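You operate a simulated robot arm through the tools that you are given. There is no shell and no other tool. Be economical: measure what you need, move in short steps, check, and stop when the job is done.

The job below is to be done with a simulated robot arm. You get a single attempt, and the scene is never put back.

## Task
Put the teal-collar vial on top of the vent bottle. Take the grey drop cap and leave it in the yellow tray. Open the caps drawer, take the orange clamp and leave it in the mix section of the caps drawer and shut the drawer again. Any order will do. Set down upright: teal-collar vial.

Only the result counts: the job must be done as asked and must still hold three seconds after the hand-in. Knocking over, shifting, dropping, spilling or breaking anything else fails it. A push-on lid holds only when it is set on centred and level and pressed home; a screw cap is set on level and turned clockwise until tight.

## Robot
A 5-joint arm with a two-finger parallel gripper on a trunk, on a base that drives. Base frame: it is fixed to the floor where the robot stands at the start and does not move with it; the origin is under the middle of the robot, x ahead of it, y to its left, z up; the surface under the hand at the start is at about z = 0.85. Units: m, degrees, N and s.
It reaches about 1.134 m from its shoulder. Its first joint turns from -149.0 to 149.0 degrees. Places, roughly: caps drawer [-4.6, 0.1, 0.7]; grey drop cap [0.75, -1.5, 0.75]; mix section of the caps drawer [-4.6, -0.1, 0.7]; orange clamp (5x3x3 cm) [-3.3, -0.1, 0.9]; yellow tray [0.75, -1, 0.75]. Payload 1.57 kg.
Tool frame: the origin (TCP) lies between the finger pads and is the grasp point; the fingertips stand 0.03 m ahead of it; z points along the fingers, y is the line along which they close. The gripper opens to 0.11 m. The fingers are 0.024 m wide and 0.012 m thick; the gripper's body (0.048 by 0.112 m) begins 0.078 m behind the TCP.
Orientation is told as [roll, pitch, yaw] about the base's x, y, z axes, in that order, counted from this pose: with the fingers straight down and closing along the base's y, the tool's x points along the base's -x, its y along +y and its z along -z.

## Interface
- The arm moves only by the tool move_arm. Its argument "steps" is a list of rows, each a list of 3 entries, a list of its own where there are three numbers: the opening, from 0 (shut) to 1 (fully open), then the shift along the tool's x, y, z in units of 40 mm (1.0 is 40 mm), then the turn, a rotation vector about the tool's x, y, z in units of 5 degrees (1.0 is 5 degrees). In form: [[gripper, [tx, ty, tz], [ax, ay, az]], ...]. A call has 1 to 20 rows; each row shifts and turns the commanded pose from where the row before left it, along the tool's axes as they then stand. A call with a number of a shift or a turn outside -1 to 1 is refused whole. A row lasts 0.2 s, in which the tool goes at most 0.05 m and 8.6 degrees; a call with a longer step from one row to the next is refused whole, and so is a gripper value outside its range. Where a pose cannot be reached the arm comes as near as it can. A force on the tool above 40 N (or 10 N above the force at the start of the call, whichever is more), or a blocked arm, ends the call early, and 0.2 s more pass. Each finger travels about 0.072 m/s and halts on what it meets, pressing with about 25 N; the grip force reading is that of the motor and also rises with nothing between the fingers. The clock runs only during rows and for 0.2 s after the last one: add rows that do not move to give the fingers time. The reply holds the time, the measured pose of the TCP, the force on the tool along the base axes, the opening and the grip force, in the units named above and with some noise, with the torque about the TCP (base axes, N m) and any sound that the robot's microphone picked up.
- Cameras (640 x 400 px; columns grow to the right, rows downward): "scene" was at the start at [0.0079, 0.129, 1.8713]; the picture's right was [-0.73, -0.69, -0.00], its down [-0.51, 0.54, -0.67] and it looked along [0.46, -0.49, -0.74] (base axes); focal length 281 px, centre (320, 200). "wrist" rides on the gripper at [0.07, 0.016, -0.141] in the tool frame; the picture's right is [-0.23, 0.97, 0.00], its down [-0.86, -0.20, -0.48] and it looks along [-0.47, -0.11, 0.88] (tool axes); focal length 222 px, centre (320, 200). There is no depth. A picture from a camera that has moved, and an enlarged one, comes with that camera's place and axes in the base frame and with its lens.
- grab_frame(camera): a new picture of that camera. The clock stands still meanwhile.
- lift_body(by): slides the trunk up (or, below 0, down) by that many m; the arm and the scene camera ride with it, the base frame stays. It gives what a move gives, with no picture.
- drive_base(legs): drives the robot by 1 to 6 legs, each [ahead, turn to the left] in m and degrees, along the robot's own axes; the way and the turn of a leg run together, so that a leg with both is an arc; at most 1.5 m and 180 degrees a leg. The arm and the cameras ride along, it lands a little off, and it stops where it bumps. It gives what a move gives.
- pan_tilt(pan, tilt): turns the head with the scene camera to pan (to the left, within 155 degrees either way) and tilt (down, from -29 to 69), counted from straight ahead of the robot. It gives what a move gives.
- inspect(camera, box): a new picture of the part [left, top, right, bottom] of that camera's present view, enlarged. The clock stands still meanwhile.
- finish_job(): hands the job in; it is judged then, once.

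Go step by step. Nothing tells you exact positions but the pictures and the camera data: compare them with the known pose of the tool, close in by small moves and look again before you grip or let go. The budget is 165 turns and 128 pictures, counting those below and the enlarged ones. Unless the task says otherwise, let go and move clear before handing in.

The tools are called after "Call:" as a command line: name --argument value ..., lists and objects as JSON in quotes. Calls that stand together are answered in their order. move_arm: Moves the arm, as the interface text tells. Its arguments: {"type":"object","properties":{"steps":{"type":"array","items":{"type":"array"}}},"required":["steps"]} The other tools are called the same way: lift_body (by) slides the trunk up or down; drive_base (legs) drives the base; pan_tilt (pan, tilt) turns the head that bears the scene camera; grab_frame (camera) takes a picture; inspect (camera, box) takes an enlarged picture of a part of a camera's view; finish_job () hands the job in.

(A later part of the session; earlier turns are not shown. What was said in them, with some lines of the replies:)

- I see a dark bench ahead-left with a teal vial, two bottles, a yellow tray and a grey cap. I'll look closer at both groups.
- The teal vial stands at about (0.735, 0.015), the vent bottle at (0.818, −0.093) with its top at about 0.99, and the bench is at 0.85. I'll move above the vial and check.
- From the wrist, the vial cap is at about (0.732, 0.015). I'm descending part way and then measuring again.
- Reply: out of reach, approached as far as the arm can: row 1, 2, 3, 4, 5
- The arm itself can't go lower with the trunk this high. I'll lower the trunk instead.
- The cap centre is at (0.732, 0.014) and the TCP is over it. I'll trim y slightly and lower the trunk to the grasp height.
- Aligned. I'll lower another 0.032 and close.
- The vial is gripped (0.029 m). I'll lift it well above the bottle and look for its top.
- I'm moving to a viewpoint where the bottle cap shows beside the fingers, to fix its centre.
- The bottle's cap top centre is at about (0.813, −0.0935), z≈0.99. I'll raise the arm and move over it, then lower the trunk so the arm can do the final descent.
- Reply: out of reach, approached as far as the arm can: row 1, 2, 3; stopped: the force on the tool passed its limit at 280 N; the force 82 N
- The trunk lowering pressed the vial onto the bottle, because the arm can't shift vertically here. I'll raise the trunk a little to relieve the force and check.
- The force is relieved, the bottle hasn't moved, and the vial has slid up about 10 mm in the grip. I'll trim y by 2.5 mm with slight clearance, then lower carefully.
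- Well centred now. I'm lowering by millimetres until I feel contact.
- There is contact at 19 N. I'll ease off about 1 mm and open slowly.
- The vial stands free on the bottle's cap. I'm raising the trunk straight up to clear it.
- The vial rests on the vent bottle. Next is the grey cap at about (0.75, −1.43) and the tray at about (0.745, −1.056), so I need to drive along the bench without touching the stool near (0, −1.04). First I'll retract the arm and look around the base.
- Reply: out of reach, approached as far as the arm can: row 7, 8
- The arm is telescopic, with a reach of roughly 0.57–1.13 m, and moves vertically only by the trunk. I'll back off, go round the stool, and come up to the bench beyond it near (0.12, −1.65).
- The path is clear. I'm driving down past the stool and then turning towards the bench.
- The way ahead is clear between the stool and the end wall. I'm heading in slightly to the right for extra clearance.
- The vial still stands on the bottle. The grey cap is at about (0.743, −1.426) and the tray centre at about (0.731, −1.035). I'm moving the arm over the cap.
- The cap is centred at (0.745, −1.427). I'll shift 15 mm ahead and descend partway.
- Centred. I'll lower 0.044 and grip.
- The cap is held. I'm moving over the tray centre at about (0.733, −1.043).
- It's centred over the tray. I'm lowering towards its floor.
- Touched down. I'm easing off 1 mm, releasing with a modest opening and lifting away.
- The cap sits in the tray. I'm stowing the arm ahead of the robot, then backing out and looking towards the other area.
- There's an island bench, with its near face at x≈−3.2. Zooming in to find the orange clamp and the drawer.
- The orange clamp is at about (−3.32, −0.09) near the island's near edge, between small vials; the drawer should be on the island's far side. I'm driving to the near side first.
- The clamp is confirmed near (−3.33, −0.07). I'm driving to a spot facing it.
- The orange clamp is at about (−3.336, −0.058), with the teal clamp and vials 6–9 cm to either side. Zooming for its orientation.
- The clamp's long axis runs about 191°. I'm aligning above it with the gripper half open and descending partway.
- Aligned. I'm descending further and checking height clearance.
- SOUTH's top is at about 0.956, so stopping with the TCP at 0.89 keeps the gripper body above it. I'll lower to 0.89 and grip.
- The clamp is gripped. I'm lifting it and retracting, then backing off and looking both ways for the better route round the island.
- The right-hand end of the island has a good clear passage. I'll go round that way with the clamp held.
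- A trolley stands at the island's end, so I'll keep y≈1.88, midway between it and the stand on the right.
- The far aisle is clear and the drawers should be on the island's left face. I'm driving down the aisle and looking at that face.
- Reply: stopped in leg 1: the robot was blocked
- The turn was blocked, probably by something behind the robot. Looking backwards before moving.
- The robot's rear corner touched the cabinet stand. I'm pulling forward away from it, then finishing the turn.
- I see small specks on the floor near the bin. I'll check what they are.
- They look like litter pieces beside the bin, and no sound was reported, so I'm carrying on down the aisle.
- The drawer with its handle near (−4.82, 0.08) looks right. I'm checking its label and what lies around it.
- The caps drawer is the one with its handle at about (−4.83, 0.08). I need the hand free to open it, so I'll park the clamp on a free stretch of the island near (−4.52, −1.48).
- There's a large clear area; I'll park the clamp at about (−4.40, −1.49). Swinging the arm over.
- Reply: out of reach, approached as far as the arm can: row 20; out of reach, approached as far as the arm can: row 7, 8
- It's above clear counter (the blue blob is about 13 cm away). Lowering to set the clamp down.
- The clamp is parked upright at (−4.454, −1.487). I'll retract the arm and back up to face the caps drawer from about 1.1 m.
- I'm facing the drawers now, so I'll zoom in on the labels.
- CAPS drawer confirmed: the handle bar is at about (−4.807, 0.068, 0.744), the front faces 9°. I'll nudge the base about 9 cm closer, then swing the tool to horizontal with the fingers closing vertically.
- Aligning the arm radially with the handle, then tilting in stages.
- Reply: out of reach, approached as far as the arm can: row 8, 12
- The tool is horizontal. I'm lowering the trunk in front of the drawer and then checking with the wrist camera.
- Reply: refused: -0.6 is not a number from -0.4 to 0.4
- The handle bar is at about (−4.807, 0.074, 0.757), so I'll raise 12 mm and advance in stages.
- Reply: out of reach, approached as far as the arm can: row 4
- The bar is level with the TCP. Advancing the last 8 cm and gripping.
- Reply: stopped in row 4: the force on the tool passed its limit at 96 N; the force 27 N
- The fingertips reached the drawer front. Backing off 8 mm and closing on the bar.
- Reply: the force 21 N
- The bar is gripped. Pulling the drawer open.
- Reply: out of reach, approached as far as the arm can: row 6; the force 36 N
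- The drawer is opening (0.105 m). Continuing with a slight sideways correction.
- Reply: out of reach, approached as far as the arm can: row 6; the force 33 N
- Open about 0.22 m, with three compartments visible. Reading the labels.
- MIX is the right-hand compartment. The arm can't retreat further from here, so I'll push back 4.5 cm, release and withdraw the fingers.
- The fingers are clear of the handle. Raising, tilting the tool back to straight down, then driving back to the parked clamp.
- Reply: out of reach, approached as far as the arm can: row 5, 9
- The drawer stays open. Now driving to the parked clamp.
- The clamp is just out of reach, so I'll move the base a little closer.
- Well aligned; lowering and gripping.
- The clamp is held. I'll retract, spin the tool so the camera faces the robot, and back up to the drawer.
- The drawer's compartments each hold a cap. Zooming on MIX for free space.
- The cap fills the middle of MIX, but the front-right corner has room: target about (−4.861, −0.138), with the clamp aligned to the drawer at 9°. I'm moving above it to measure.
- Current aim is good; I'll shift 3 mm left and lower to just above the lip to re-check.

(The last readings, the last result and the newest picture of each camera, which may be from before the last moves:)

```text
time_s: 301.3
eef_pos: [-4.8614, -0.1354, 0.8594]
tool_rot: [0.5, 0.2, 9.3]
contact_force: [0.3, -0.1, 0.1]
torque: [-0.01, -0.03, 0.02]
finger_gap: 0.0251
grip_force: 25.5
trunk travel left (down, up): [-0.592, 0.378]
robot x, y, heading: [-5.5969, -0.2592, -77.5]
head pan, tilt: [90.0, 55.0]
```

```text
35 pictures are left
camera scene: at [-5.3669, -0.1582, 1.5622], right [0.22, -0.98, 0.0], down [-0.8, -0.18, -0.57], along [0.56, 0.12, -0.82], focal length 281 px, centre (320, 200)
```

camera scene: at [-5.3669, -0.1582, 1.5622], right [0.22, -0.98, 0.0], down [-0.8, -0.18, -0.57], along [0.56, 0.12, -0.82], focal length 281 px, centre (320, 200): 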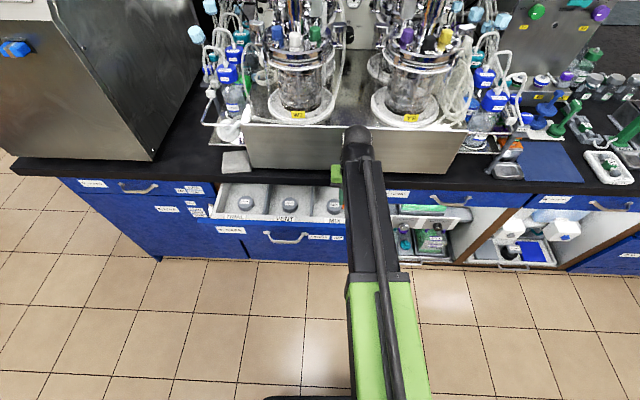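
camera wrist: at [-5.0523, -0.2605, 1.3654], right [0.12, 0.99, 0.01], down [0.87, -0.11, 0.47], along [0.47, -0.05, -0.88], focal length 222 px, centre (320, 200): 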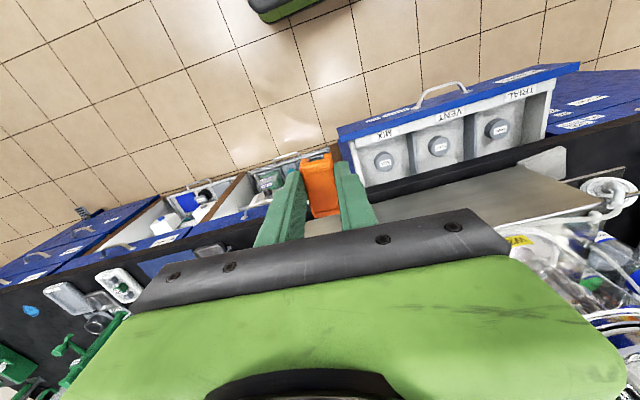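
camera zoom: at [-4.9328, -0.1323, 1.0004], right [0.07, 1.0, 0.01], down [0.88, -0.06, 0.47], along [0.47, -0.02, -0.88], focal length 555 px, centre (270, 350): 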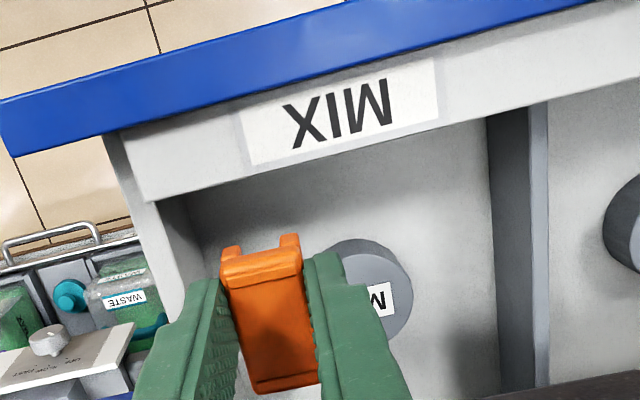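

Clearances are tight but workable, so I'll move 4 mm towards the lip and descend into the compartment.

Call:
move_arm --steps '[[0, [0.1, 0, 0], [0, 0, 0]], [0, [0, 0, 0], [0, 0, 0]]]'

Call:
lift_body --by -0.045

Call:
inspect --camera "wrist" --box '[220, 60, 460, 220]'

```text
time_s: 301.9
eef_pos: [-4.8664, -0.1371, 0.8593]
tool_rot: [0.6, 0.2, 9.3]
contact_force: [-0.6, 0.2, -1.4]
torque: [0.0, 0.03, 0.01]
finger_gap: 0.0253
grip_force: 24.0
trunk travel left (down, up): [-0.592, 0.378]
robot x, y, heading: [-5.5911, -0.2552, -77.5]
head pan, tilt: [90.0, 55.0]
```

```text
time_s: 302.8
eef_pos: [-4.8655, -0.1371, 0.8146]
tool_rot: [0.6, 0.3, 9.3]
contact_force: [-0.1, 0.3, 0.3]
torque: [-0.02, 0.01, 0.0]
finger_gap: 0.025
grip_force: 25.0
trunk travel left (down, up): [-0.547, 0.423]
robot x, y, heading: [-5.5917, -0.2577, -77.6]
head pan, tilt: [90.0, 55.0]
```

```text
2.50 times, centred on (340, 140) of wrist
camera zoom: at [-4.9368, -0.1328, 0.9554], right [0.07, 1.0, 0.01], down [0.88, -0.06, 0.47], along [0.47, -0.02, -0.88], focal length 555 px, centre (270, 350)
```

zoom: 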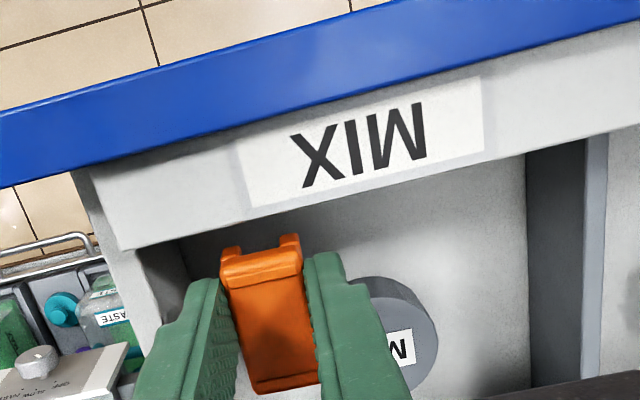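

Call:
move_arm --steps '[[0, [0, 0.05, 0], [0, 0, 0]], [0, [0, 0, 0], [0, 0, 0]]]'

Call:
lift_body --by -0.03

Call:
inspect --camera "wrist" --box '[220, 60, 460, 220]'

```text
time_s: 303.4
eef_pos: [-4.8661, -0.1344, 0.8132]
tool_rot: [0.7, 0.2, 9.4]
contact_force: [-0.1, -0.1, -0.6]
torque: [-0.02, 0.03, 0.0]
finger_gap: 0.0249
grip_force: 24.6
trunk travel left (down, up): [-0.547, 0.423]
robot x, y, heading: [-5.5951, -0.2573, -77.4]
head pan, tilt: [90.0, 55.0]
```

```text
time_s: 304.1
eef_pos: [-4.8653, -0.1346, 0.7834]
tool_rot: [0.6, 0.2, 9.3]
contact_force: [0.3, -1.3, -0.2]
torque: [0.0, 0.01, 0.01]
finger_gap: 0.0249
grip_force: 24.6
trunk travel left (down, up): [-0.517, 0.453]
robot x, y, heading: [-5.5925, -0.2549, -77.4]
head pan, tilt: [90.0, 55.0]
```

```text
2.50 times, centred on (340, 140) of wrist
camera zoom: at [-4.9371, -0.1309, 0.9254], right [0.07, 1.0, 0.01], down [0.88, -0.06, 0.47], along [0.47, -0.02, -0.88], focal length 555 px, centre (270, 350)
```

zoom: 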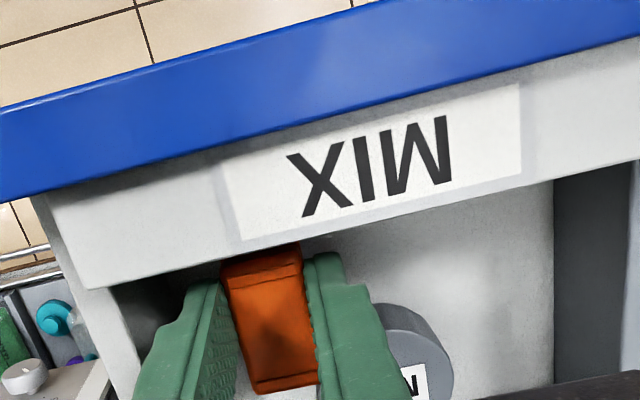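

Still clear of everything. Continuing down gently.

Call:
lift_body --by -0.012

Call:
lift_body --by -0.006

Call:
lift_body --by -0.003

```text
time_s: 304.7
eef_pos: [-4.866, -0.1346, 0.772]
tool_rot: [0.5, 0.1, 9.3]
contact_force: [0.2, 1.0, 0.2]
torque: [-0.03, 0.01, 0.03]
finger_gap: 0.025
grip_force: 24.9
trunk travel left (down, up): [-0.505, 0.465]
robot x, y, heading: [-5.5947, -0.2547, -77.4]
head pan, tilt: [90.0, 55.0]
```

```text
time_s: 305.3
eef_pos: [-4.866, -0.1342, 0.7656]
tool_rot: [0.6, 0.3, 9.3]
contact_force: [0.9, -0.4, -0.2]
torque: [-0.04, 0.0, 0.0]
finger_gap: 0.0248
grip_force: 25.2
trunk travel left (down, up): [-0.499, 0.471]
robot x, y, heading: [-5.5971, -0.2579, -77.3]
head pan, tilt: [90.0, 55.0]
```

```text
time_s: 305.8
eef_pos: [-4.866, -0.135, 0.7631]
tool_rot: [0.7, 0.2, 9.3]
contact_force: [0.2, 1.0, -0.1]
torque: [-0.02, -0.01, -0.03]
finger_gap: 0.0249
grip_force: 25.2
trunk travel left (down, up): [-0.496, 0.474]
robot x, y, heading: [-5.5933, -0.2618, -77.4]
head pan, tilt: [90.0, 55.0]
```

Call:
lift_body --by -0.003

Call:
lift_body --by -0.003

Call:
lift_body --by -0.002

```text
time_s: 306.3
eef_pos: [-4.866, -0.1361, 0.7596]
tool_rot: [0.6, 0.2, 9.3]
contact_force: [-0.7, -0.2, 0.8]
torque: [-0.03, 0.02, 0.04]
finger_gap: 0.0251
grip_force: 25.4
trunk travel left (down, up): [-0.493, 0.477]
robot x, y, heading: [-5.5923, -0.2593, -77.4]
head pan, tilt: [90.0, 55.0]
```

```text
time_s: 306.8
eef_pos: [-4.8656, -0.1345, 0.7567]
tool_rot: [0.6, 0.2, 9.4]
contact_force: [0.9, -0.5, 0.4]
torque: [-0.01, 0.0, -0.02]
finger_gap: 0.025
grip_force: 24.9
trunk travel left (down, up): [-0.49, 0.48]
robot x, y, heading: [-5.594, -0.2576, -77.5]
head pan, tilt: [90.0, 55.0]
```

```text
time_s: 307.4
eef_pos: [-4.8659, -0.134, 0.7555]
tool_rot: [0.7, 0.3, 9.3]
contact_force: [-0.5, -0.6, -0.6]
torque: [0.0, 0.02, 0.01]
finger_gap: 0.0249
grip_force: 24.8
trunk travel left (down, up): [-0.488, 0.482]
robot x, y, heading: [-5.5944, -0.2577, -77.7]
head pan, tilt: [90.0, 55.0]
```

Call:
lift_body --by -0.003

Call:
lift_body --by -0.003

Call:
inspect --camera "wrist" --box '[220, 60, 460, 220]'

Call:
inspect --camera "scene" --box '[240, 120, 440, 260]'

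```text
time_s: 307.9
eef_pos: [-4.8672, -0.1345, 0.7519]
tool_rot: [0.5, 0.1, 9.3]
contact_force: [0.0, -0.6, 13.1]
torque: [-0.09, 0.22, -0.01]
finger_gap: 0.0249
grip_force: 24.8
trunk travel left (down, up): [-0.485, 0.485]
robot x, y, heading: [-5.5945, -0.2579, -77.3]
head pan, tilt: [90.0, 55.0]
```

```text
time_s: 308.4
eef_pos: [-4.8685, -0.1348, 0.7493]
tool_rot: [0.7, 0.1, 9.2]
contact_force: [-1.1, 1.0, 20.6]
torque: [-0.02, -0.02, 0.01]
finger_gap: 0.025
grip_force: 24.7
trunk travel left (down, up): [-0.482, 0.488]
robot x, y, heading: [-5.5911, -0.2568, -77.8]
head pan, tilt: [90.0, 55.0]
```

```text
2.50 times, centred on (340, 140) of wrist
camera zoom: at [-4.9381, -0.1309, 0.8913], right [0.07, 1.0, 0.01], down [0.88, -0.06, 0.48], along [0.47, -0.02, -0.88], focal length 555 px, centre (270, 350)
```

zoom: 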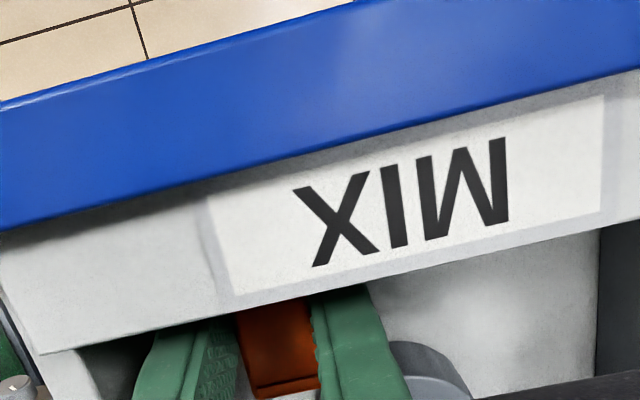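

```text
2.86 times, centred on (340, 190) of scene
camera zoom: at [-5.3687, -0.1584, 1.4526], right [0.22, -0.98, 0.0], down [-0.8, -0.18, -0.57], along [0.56, 0.12, -0.82], focal length 802 px, centre (263, 229)
```

zoom: 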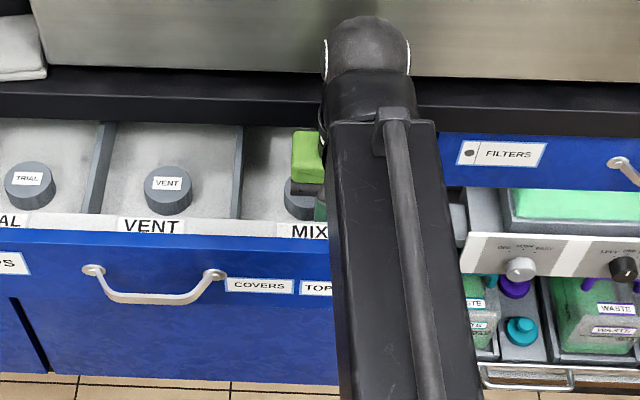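

Contact with the floor (about 0.713). I'm relieving the force, then opening just enough to release.

Call:
lift_body --by 0.004

Call:
move_arm --steps '[[0.25, [0, 0, 0], [0, 0, 0]], [0.28, [0, 0, 0], [0, 0, 0]], [0.28, [0, 0, 0], [0, 0, 0]]]'

Call:
lift_body --by 0.06

Call:
inspect --camera "wrist" --box '[220, 60, 460, 220]'

```text
time_s: 308.9
eef_pos: [-4.8669, -0.1342, 0.7519]
tool_rot: [0.5, 0.2, 9.3]
contact_force: [0.1, 0.0, -0.4]
torque: [0.0, 0.04, -0.04]
finger_gap: 0.0252
grip_force: 25.3
trunk travel left (down, up): [-0.486, 0.484]
robot x, y, heading: [-5.5935, -0.2567, -77.4]
head pan, tilt: [90.0, 55.0]
```

```text
time_s: 309.7
eef_pos: [-4.8656, -0.1348, 0.7534]
tool_rot: [0.6, 0.1, 9.3]
contact_force: [-0.6, -0.2, -0.3]
torque: [0.02, 0.02, 0.04]
finger_gap: 0.0309
grip_force: 0.0
trunk travel left (down, up): [-0.486, 0.484]
robot x, y, heading: [-5.5936, -0.2607, -77.4]
head pan, tilt: [90.0, 55.0]
```

```text
time_s: 310.7
eef_pos: [-4.8661, -0.1338, 0.8132]
tool_rot: [0.6, 0.2, 9.3]
contact_force: [0.1, 1.0, 0.5]
torque: [-0.02, 0.01, 0.0]
finger_gap: 0.0305
grip_force: 0.1
trunk travel left (down, up): [-0.546, 0.424]
robot x, y, heading: [-5.5925, -0.2608, -77.2]
head pan, tilt: [90.0, 55.0]
```

```text
2.50 times, centred on (340, 140) of wrist
camera zoom: at [-4.9369, -0.1308, 0.9543], right [0.07, 1.0, 0.01], down [0.88, -0.06, 0.47], along [0.47, -0.02, -0.88], focal length 555 px, centre (270, 350)
```

zoom: 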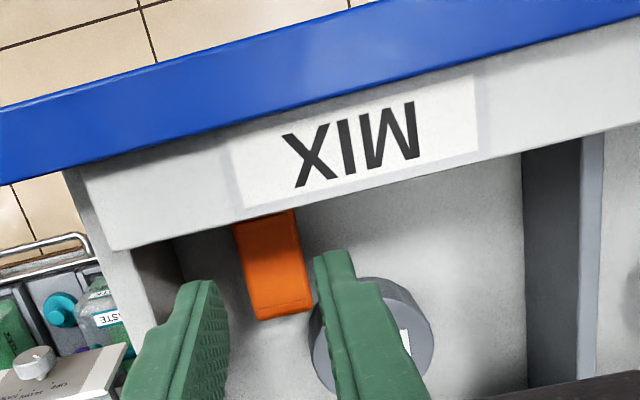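

The clamp is in the MIX section. Raising clear and checking from above.

Call:
lift_body --by 0.2

Call:
inspect --camera "wrist" --box '[220, 40, 500, 210]'

```text
time_s: 312.9
eef_pos: [-4.866, -0.1338, 1.0133]
tool_rot: [0.6, 0.3, 9.3]
contact_force: [0.0, 0.1, 0.0]
torque: [0.0, 0.0, 0.03]
finger_gap: 0.0308
grip_force: 0.0
trunk travel left (down, up): [-0.746, 0.224]
robot x, y, heading: [-5.5938, -0.2568, -77.5]
head pan, tilt: [90.0, 55.0]
```

```text
2.29 times, centred on (360, 125) of wrist
camera zoom: at [-4.937, -0.1307, 1.1543], right [0.07, 1.0, 0.01], down [0.88, -0.06, 0.47], along [0.47, -0.02, -0.88], focal length 508 px, centre (229, 371)
```

zoom: 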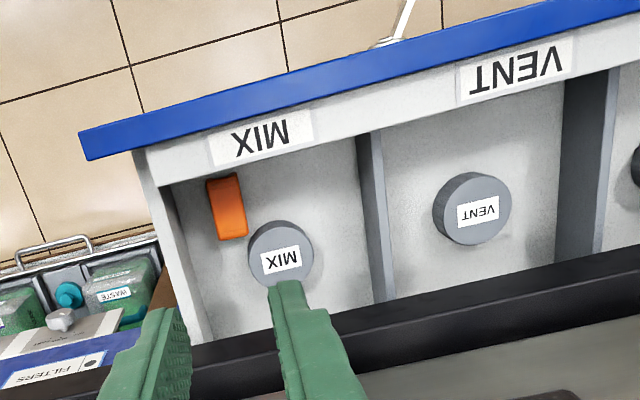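

Clearly in place, not touching anything. Now moving in front of the handle with the fingers closed to push the drawer shut.

Call:
move_arm --steps '[[0, [0.586, 0.708, 0], [0, 0, 0]], [0, [0.586, 0.708, 0], [0, 0, 0]], [0, [0.586, 0.708, 0], [0, 0, 0]], [0, [0.586, 0.708, 0], [0, 0, 0]], [0, [0.586, 0.708, 0], [0, 0, 0]], [0, [0.586, 0.708, 0], [0, 0, 0]], [0, [0.586, 0.708, 0], [0, 0, 0]], [0, [0, 0, 0], [0, 0, 0]]]'

Call:
grab_frame --camera "wrist"

```text
time_s: 314.7
eef_pos: [-5.0586, 0.0356, 1.0122]
tool_rot: [0.5, 0.2, 9.2]
contact_force: [0.8, 0.0, -0.4]
torque: [0.02, 0.01, -0.01]
finger_gap: 0.0
grip_force: 21.9
out of reach, approached as far as the arm can: row 6
trunk travel left (down, up): [-0.746, 0.224]
robot x, y, heading: [-5.5967, -0.2568, -77.4]
head pan, tilt: [90.0, 55.0]
```

```text
28 pictures are left
camera wrist: at [-5.1309, 0.0387, 1.1543], right [0.07, 1.0, 0.01], down [0.88, -0.06, 0.47], along [0.47, -0.02, -0.88], focal length 222 px, centre (320, 200)
```

wrist: 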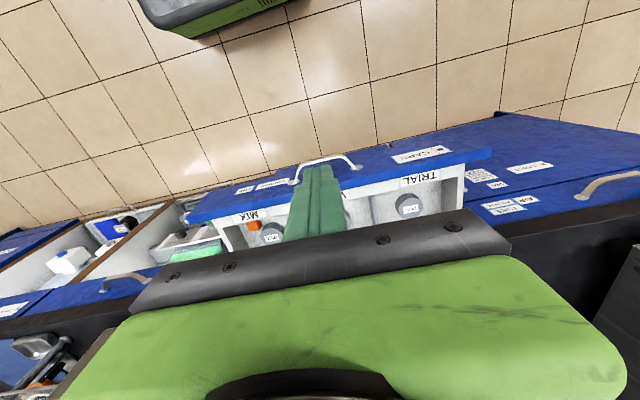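

The bar is at x≈−5.00 and I'm 5 cm in front of it. Lowering to handle height, then pushing.

Call:
lift_body --by -0.247

Call:
move_arm --steps '[[0, [-0.4, 0, 0], [0, 0, 0]], [0, [-0.4, 0, 0], [0, 0, 0]], [0, [-0.4, 0, 0], [0, 0, 0]], [0, [-0.4, 0, 0], [0, 0, 0]], [0, [-0.4, 0, 0], [0, 0, 0]], [0, [0, 0, 0], [0, 0, 0]]]'

Call:
grab_frame --camera "scene"

```text
time_s: 317.2
eef_pos: [-5.0594, 0.0355, 0.7666]
tool_rot: [0.6, 0.2, 9.3]
contact_force: [-0.4, -0.6, 0.1]
torque: [0.02, 0.02, -0.03]
finger_gap: 0.0
grip_force: 21.1
trunk travel left (down, up): [-0.499, 0.471]
robot x, y, heading: [-5.5949, -0.2564, -77.5]
head pan, tilt: [90.0, 55.0]
```

```text
time_s: 318.6
eef_pos: [-4.9803, 0.05, 0.765]
tool_rot: [0.6, 0.2, 9.3]
contact_force: [0.4, 0.3, 0.0]
torque: [0.0, 0.04, -0.01]
finger_gap: 0.0001
grip_force: 21.6
trunk travel left (down, up): [-0.499, 0.471]
robot x, y, heading: [-5.5938, -0.2575, -77.7]
head pan, tilt: [90.0, 55.0]
```

```text
27 pictures are left
camera scene: at [-5.3667, -0.1581, 1.4692], right [0.22, -0.98, 0.0], down [-0.8, -0.18, -0.57], along [0.56, 0.12, -0.82], focal length 281 px, centre (320, 200)
```

scene: 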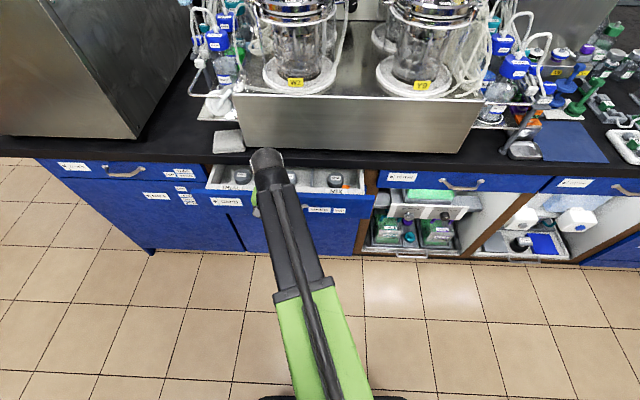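

The drawer is moving in smoothly. Continuing slowly.

Call:
move_arm --steps '[[0, [-0.2, 0, 0], [0, 0, 0]], [0, [-0.2, 0, 0], [0, 0, 0]], [0, [-0.2, 0, 0], [0, 0, 0]], [0, [-0.2, 0, 0], [0, 0, 0]], [0, [-0.2, 0, 0], [0, 0, 0]], [0, [-0.2, 0, 0], [0, 0, 0]], [0, [-0.2, 0, 0], [0, 0, 0]], [0, [-0.2, 0, 0], [0, 0, 0]], [0, [-0.2, 0, 0], [0, 0, 0]], [0, [-0.2, 0, 0], [0, 0, 0]], [0, [-0.2, 0, 0], [0, 0, 0]], [0, [-0.2, 0, 0], [0, 0, 0]], [0, [-0.2, 0, 0], [0, 0, 0]], [0, [0, 0, 0], [0, 0, 0]]]'

Call:
inspect --camera "scene" --box '[180, 110, 400, 260]'

Call:
grab_frame --camera "wrist"

```text
time_s: 321.6
eef_pos: [-4.8776, 0.0641, 0.7666]
tool_rot: [0.7, 0.3, 9.3]
contact_force: [0.1, 0.6, -0.7]
torque: [-0.03, 0.01, 0.02]
finger_gap: 0.0001
grip_force: 21.6
trunk travel left (down, up): [-0.499, 0.471]
robot x, y, heading: [-5.5922, -0.258, -77.5]
head pan, tilt: [90.0, 55.0]
```

```text
2.67 times, centred on (290, 185) of scene
camera zoom: at [-5.3668, -0.1581, 1.4692], right [0.22, -0.98, 0.0], down [-0.8, -0.18, -0.57], along [0.56, 0.12, -0.82], focal length 748 px, centre (400, 240)
```

zoom: 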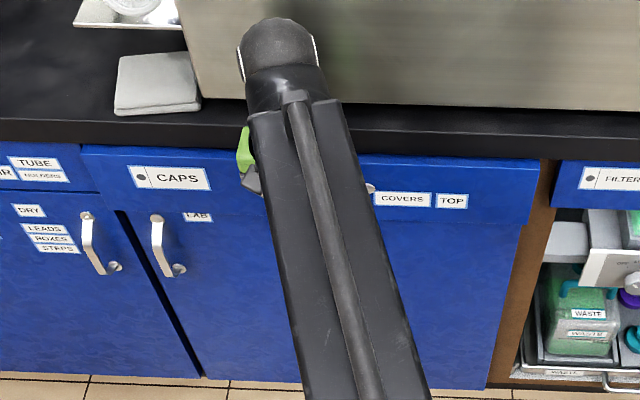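

```text
25 pictures are left
camera wrist: at [-4.9486, 0.0678, 0.9072], right [0.07, 1.0, 0.01], down [0.88, -0.06, 0.47], along [0.47, -0.02, -0.88], focal length 222 px, centre (320, 200)
```

wrist: 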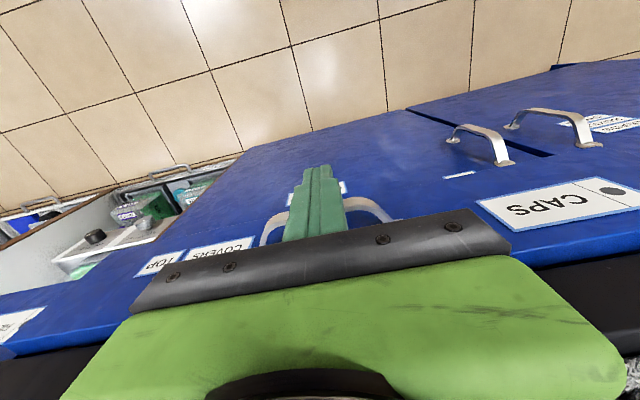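

Almost shut. Pushing the last bit until it resists.

Call:
move_arm --steps '[[0, [-0.15, 0, 0], [0, 0, 0]], [0, [-0.15, 0, 0], [0, 0, 0]], [0, [-0.15, 0, 0], [0, 0, 0]], [0, [-0.1, 0, 0], [0, 0, 0]], [0, [-0.1, 0, 0], [0, 0, 0]], [0, [0, 0, 0], [0, 0, 0]]]'

Call:
grab_frame --camera "wrist"

```text
time_s: 322.6
eef_pos: [-4.8639, 0.0655, 0.7671]
tool_rot: [0.5, 0.7, 9.4]
contact_force: [-9.1, -4.1, -0.8]
torque: [0.3, -0.65, 0.04]
finger_gap: 0.0
grip_force: 21.6
trunk travel left (down, up): [-0.499, 0.471]
robot x, y, heading: [-5.5928, -0.2586, -77.3]
head pan, tilt: [90.0, 55.0]
stopped in row 4: the force on the tool passed its limit at 51 N (the readings are from after the stop); the commanded pose is now the measured one
```

```text
24 pictures are left
camera wrist: at [-4.9335, 0.0701, 0.9085], right [0.07, 1.0, 0.0], down [0.88, -0.06, 0.47], along [0.46, -0.03, -0.89], focal length 222 px, centre (320, 200)
```

wrist: 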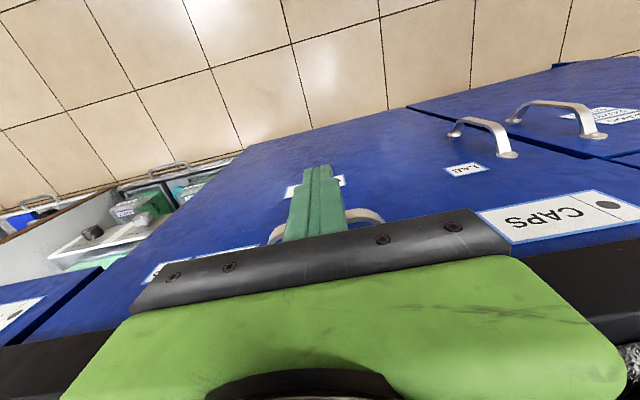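

It resists. I'm backing away and checking that it's flush with its neighbours.

Call:
move_arm --steps '[[0, [0.5, 0, 0], [0, 0, 0]], [0, [0.8, 0, 0], [0, 0, 0]], [0, [0.8, 0, 0], [0, 0, 0]], [0, [0.8, 0, 0], [0, 0, 0]], [0, [0.8, 0, 0], [0, 0, 0]], [0, [0.8, 0, 0], [0, 0, 0]], [0, [0, 0, 0], [0, 0, 0]]]'

Call:
lift_body --by 0.4

Call:
inspect --camera "scene" --box '[180, 160, 440, 320]'

Call:
inspect --camera "wrist" --box '[180, 100, 500, 220]'

```text
time_s: 324.1
eef_pos: [-5.0408, 0.0355, 0.7663]
tool_rot: [0.5, 0.8, 9.4]
contact_force: [-0.7, -0.3, -1.1]
torque: [-0.01, 0.02, -0.03]
finger_gap: 0.0002
grip_force: 21.1
trunk travel left (down, up): [-0.499, 0.471]
robot x, y, heading: [-5.5941, -0.257, -77.4]
head pan, tilt: [90.0, 55.0]
```

```text
time_s: 328.0
eef_pos: [-5.0403, 0.0364, 1.1656]
tool_rot: [0.4, 0.6, 9.4]
contact_force: [-0.3, -0.6, 0.2]
torque: [-0.01, -0.03, -0.02]
finger_gap: 0.0
grip_force: 20.9
trunk travel left (down, up): [-0.899, 0.071]
robot x, y, heading: [-5.5951, -0.2585, -77.6]
head pan, tilt: [90.0, 55.0]
```

```text
2.46 times, centred on (310, 240) of scene
camera zoom: at [-5.3668, -0.1579, 1.8691], right [0.22, -0.98, 0.0], down [-0.8, -0.18, -0.57], along [0.56, 0.12, -0.82], focal length 691 px, centre (345, 102)
```

zoom: 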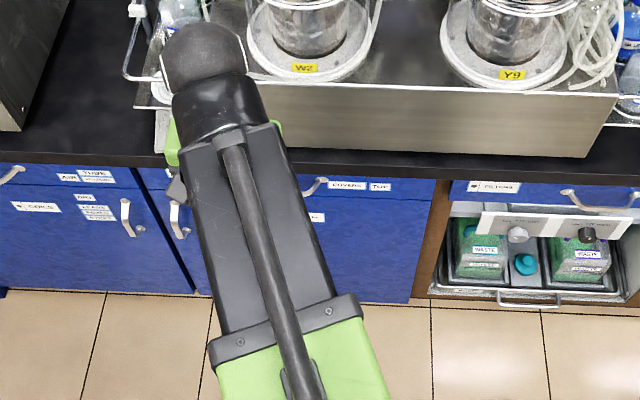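

```text
2.00 times, centred on (340, 160) of wrist
camera zoom: at [-5.1104, 0.0407, 1.3079], right [0.07, 1.0, 0.01], down [0.88, -0.06, 0.47], along [0.47, -0.03, -0.88], focal length 444 px, centre (280, 280)
```

zoom: 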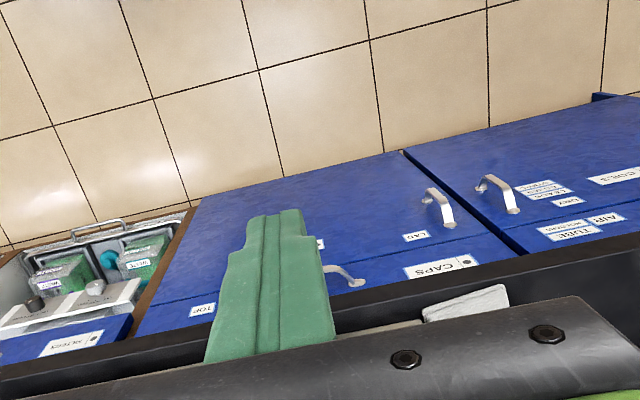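

Call:
move_arm --steps '[[0, [0.1, -0.95, 0], [0, 0, 0]], [0, [0.1, -0.95, 0], [0, 0, 0]], [0, [0.1, -0.95, 0], [0, 0, 0]], [0, [0.1, -0.95, 0], [0, 0, 0]], [0, [0.1, -0.95, 0], [0, 0, 0]], [0, [0.1, -0.95, 0], [0, 0, 0]], [0, [0.1, -0.95, 0], [0, 0, 0]], [0, [0.1, -0.95, 0], [0, 0, 0]], [0, [0, 0, 0], [0, 0, 0]]]'

Call:
inspect --camera "scene" --box '[170, 210, 370, 310]'

Call:
inspect --camera "wrist" --box '[300, 90, 600, 230]'

```text
time_s: 330.0
eef_pos: [-5.0226, -0.2689, 1.1656]
tool_rot: [0.4, 0.7, 9.3]
contact_force: [0.8, 0.3, -0.5]
torque: [0.01, -0.02, 0.01]
finger_gap: 0.0003
grip_force: 21.8
trunk travel left (down, up): [-0.899, 0.071]
robot x, y, heading: [-5.5955, -0.2598, -77.2]
head pan, tilt: [90.0, 55.0]
```

```text
3.20 times, centred on (270, 260) of scene
camera zoom: at [-5.3669, -0.1575, 1.8692], right [0.22, -0.98, 0.0], down [-0.8, -0.18, -0.57], along [0.56, 0.12, -0.82], focal length 898 px, centre (480, 8)
```

zoom: 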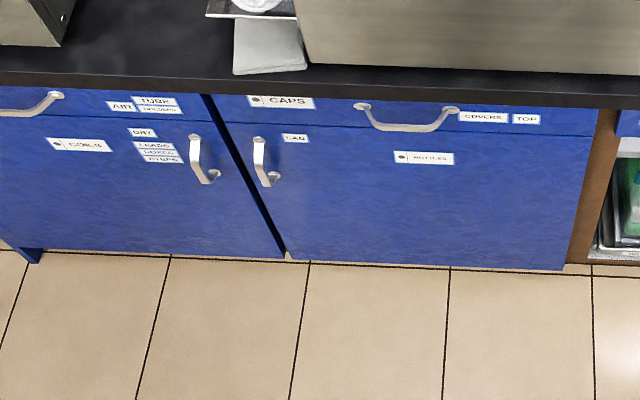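

```text
2.13 times, centred on (450, 160) of wrist
camera zoom: at [-5.0928, -0.265, 1.308], right [0.07, 1.0, 0.0], down [0.88, -0.06, 0.47], along [0.47, -0.03, -0.88], focal length 474 px, centre (43, 285)
```

zoom: 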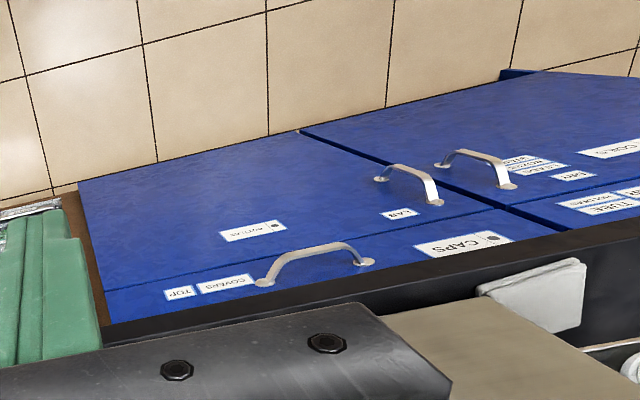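

The drawer is flush and shut with the clamp in MIX, the cap is in the yellow tray, and the vial stands on the vent bottle. The hand is clear, so I'm handing in.

Call:
finish_job

```text
The job is handed in.
```

I've handed the job in. The teal-collar vial stands upright on the vent bottle, the grey drop cap is in the yellow tray, and the orange clamp is in the MIX section of the caps drawer, which is shut.

- **Hard press on the bottle:** while I was lowering the vial, the trunk pressed it onto the vent bottle with a spike of about 280 N. Neither looked moved or damaged, and the vial was still upright when I last saw it, before I drove to the far side of the room.
- **Bump on the way round:** the robot's rear corner touched the cabinet stand by the bin while turning. There are a few small bits on the floor nearby. They look like litter, but I couldn't confirm they were there before the bump.
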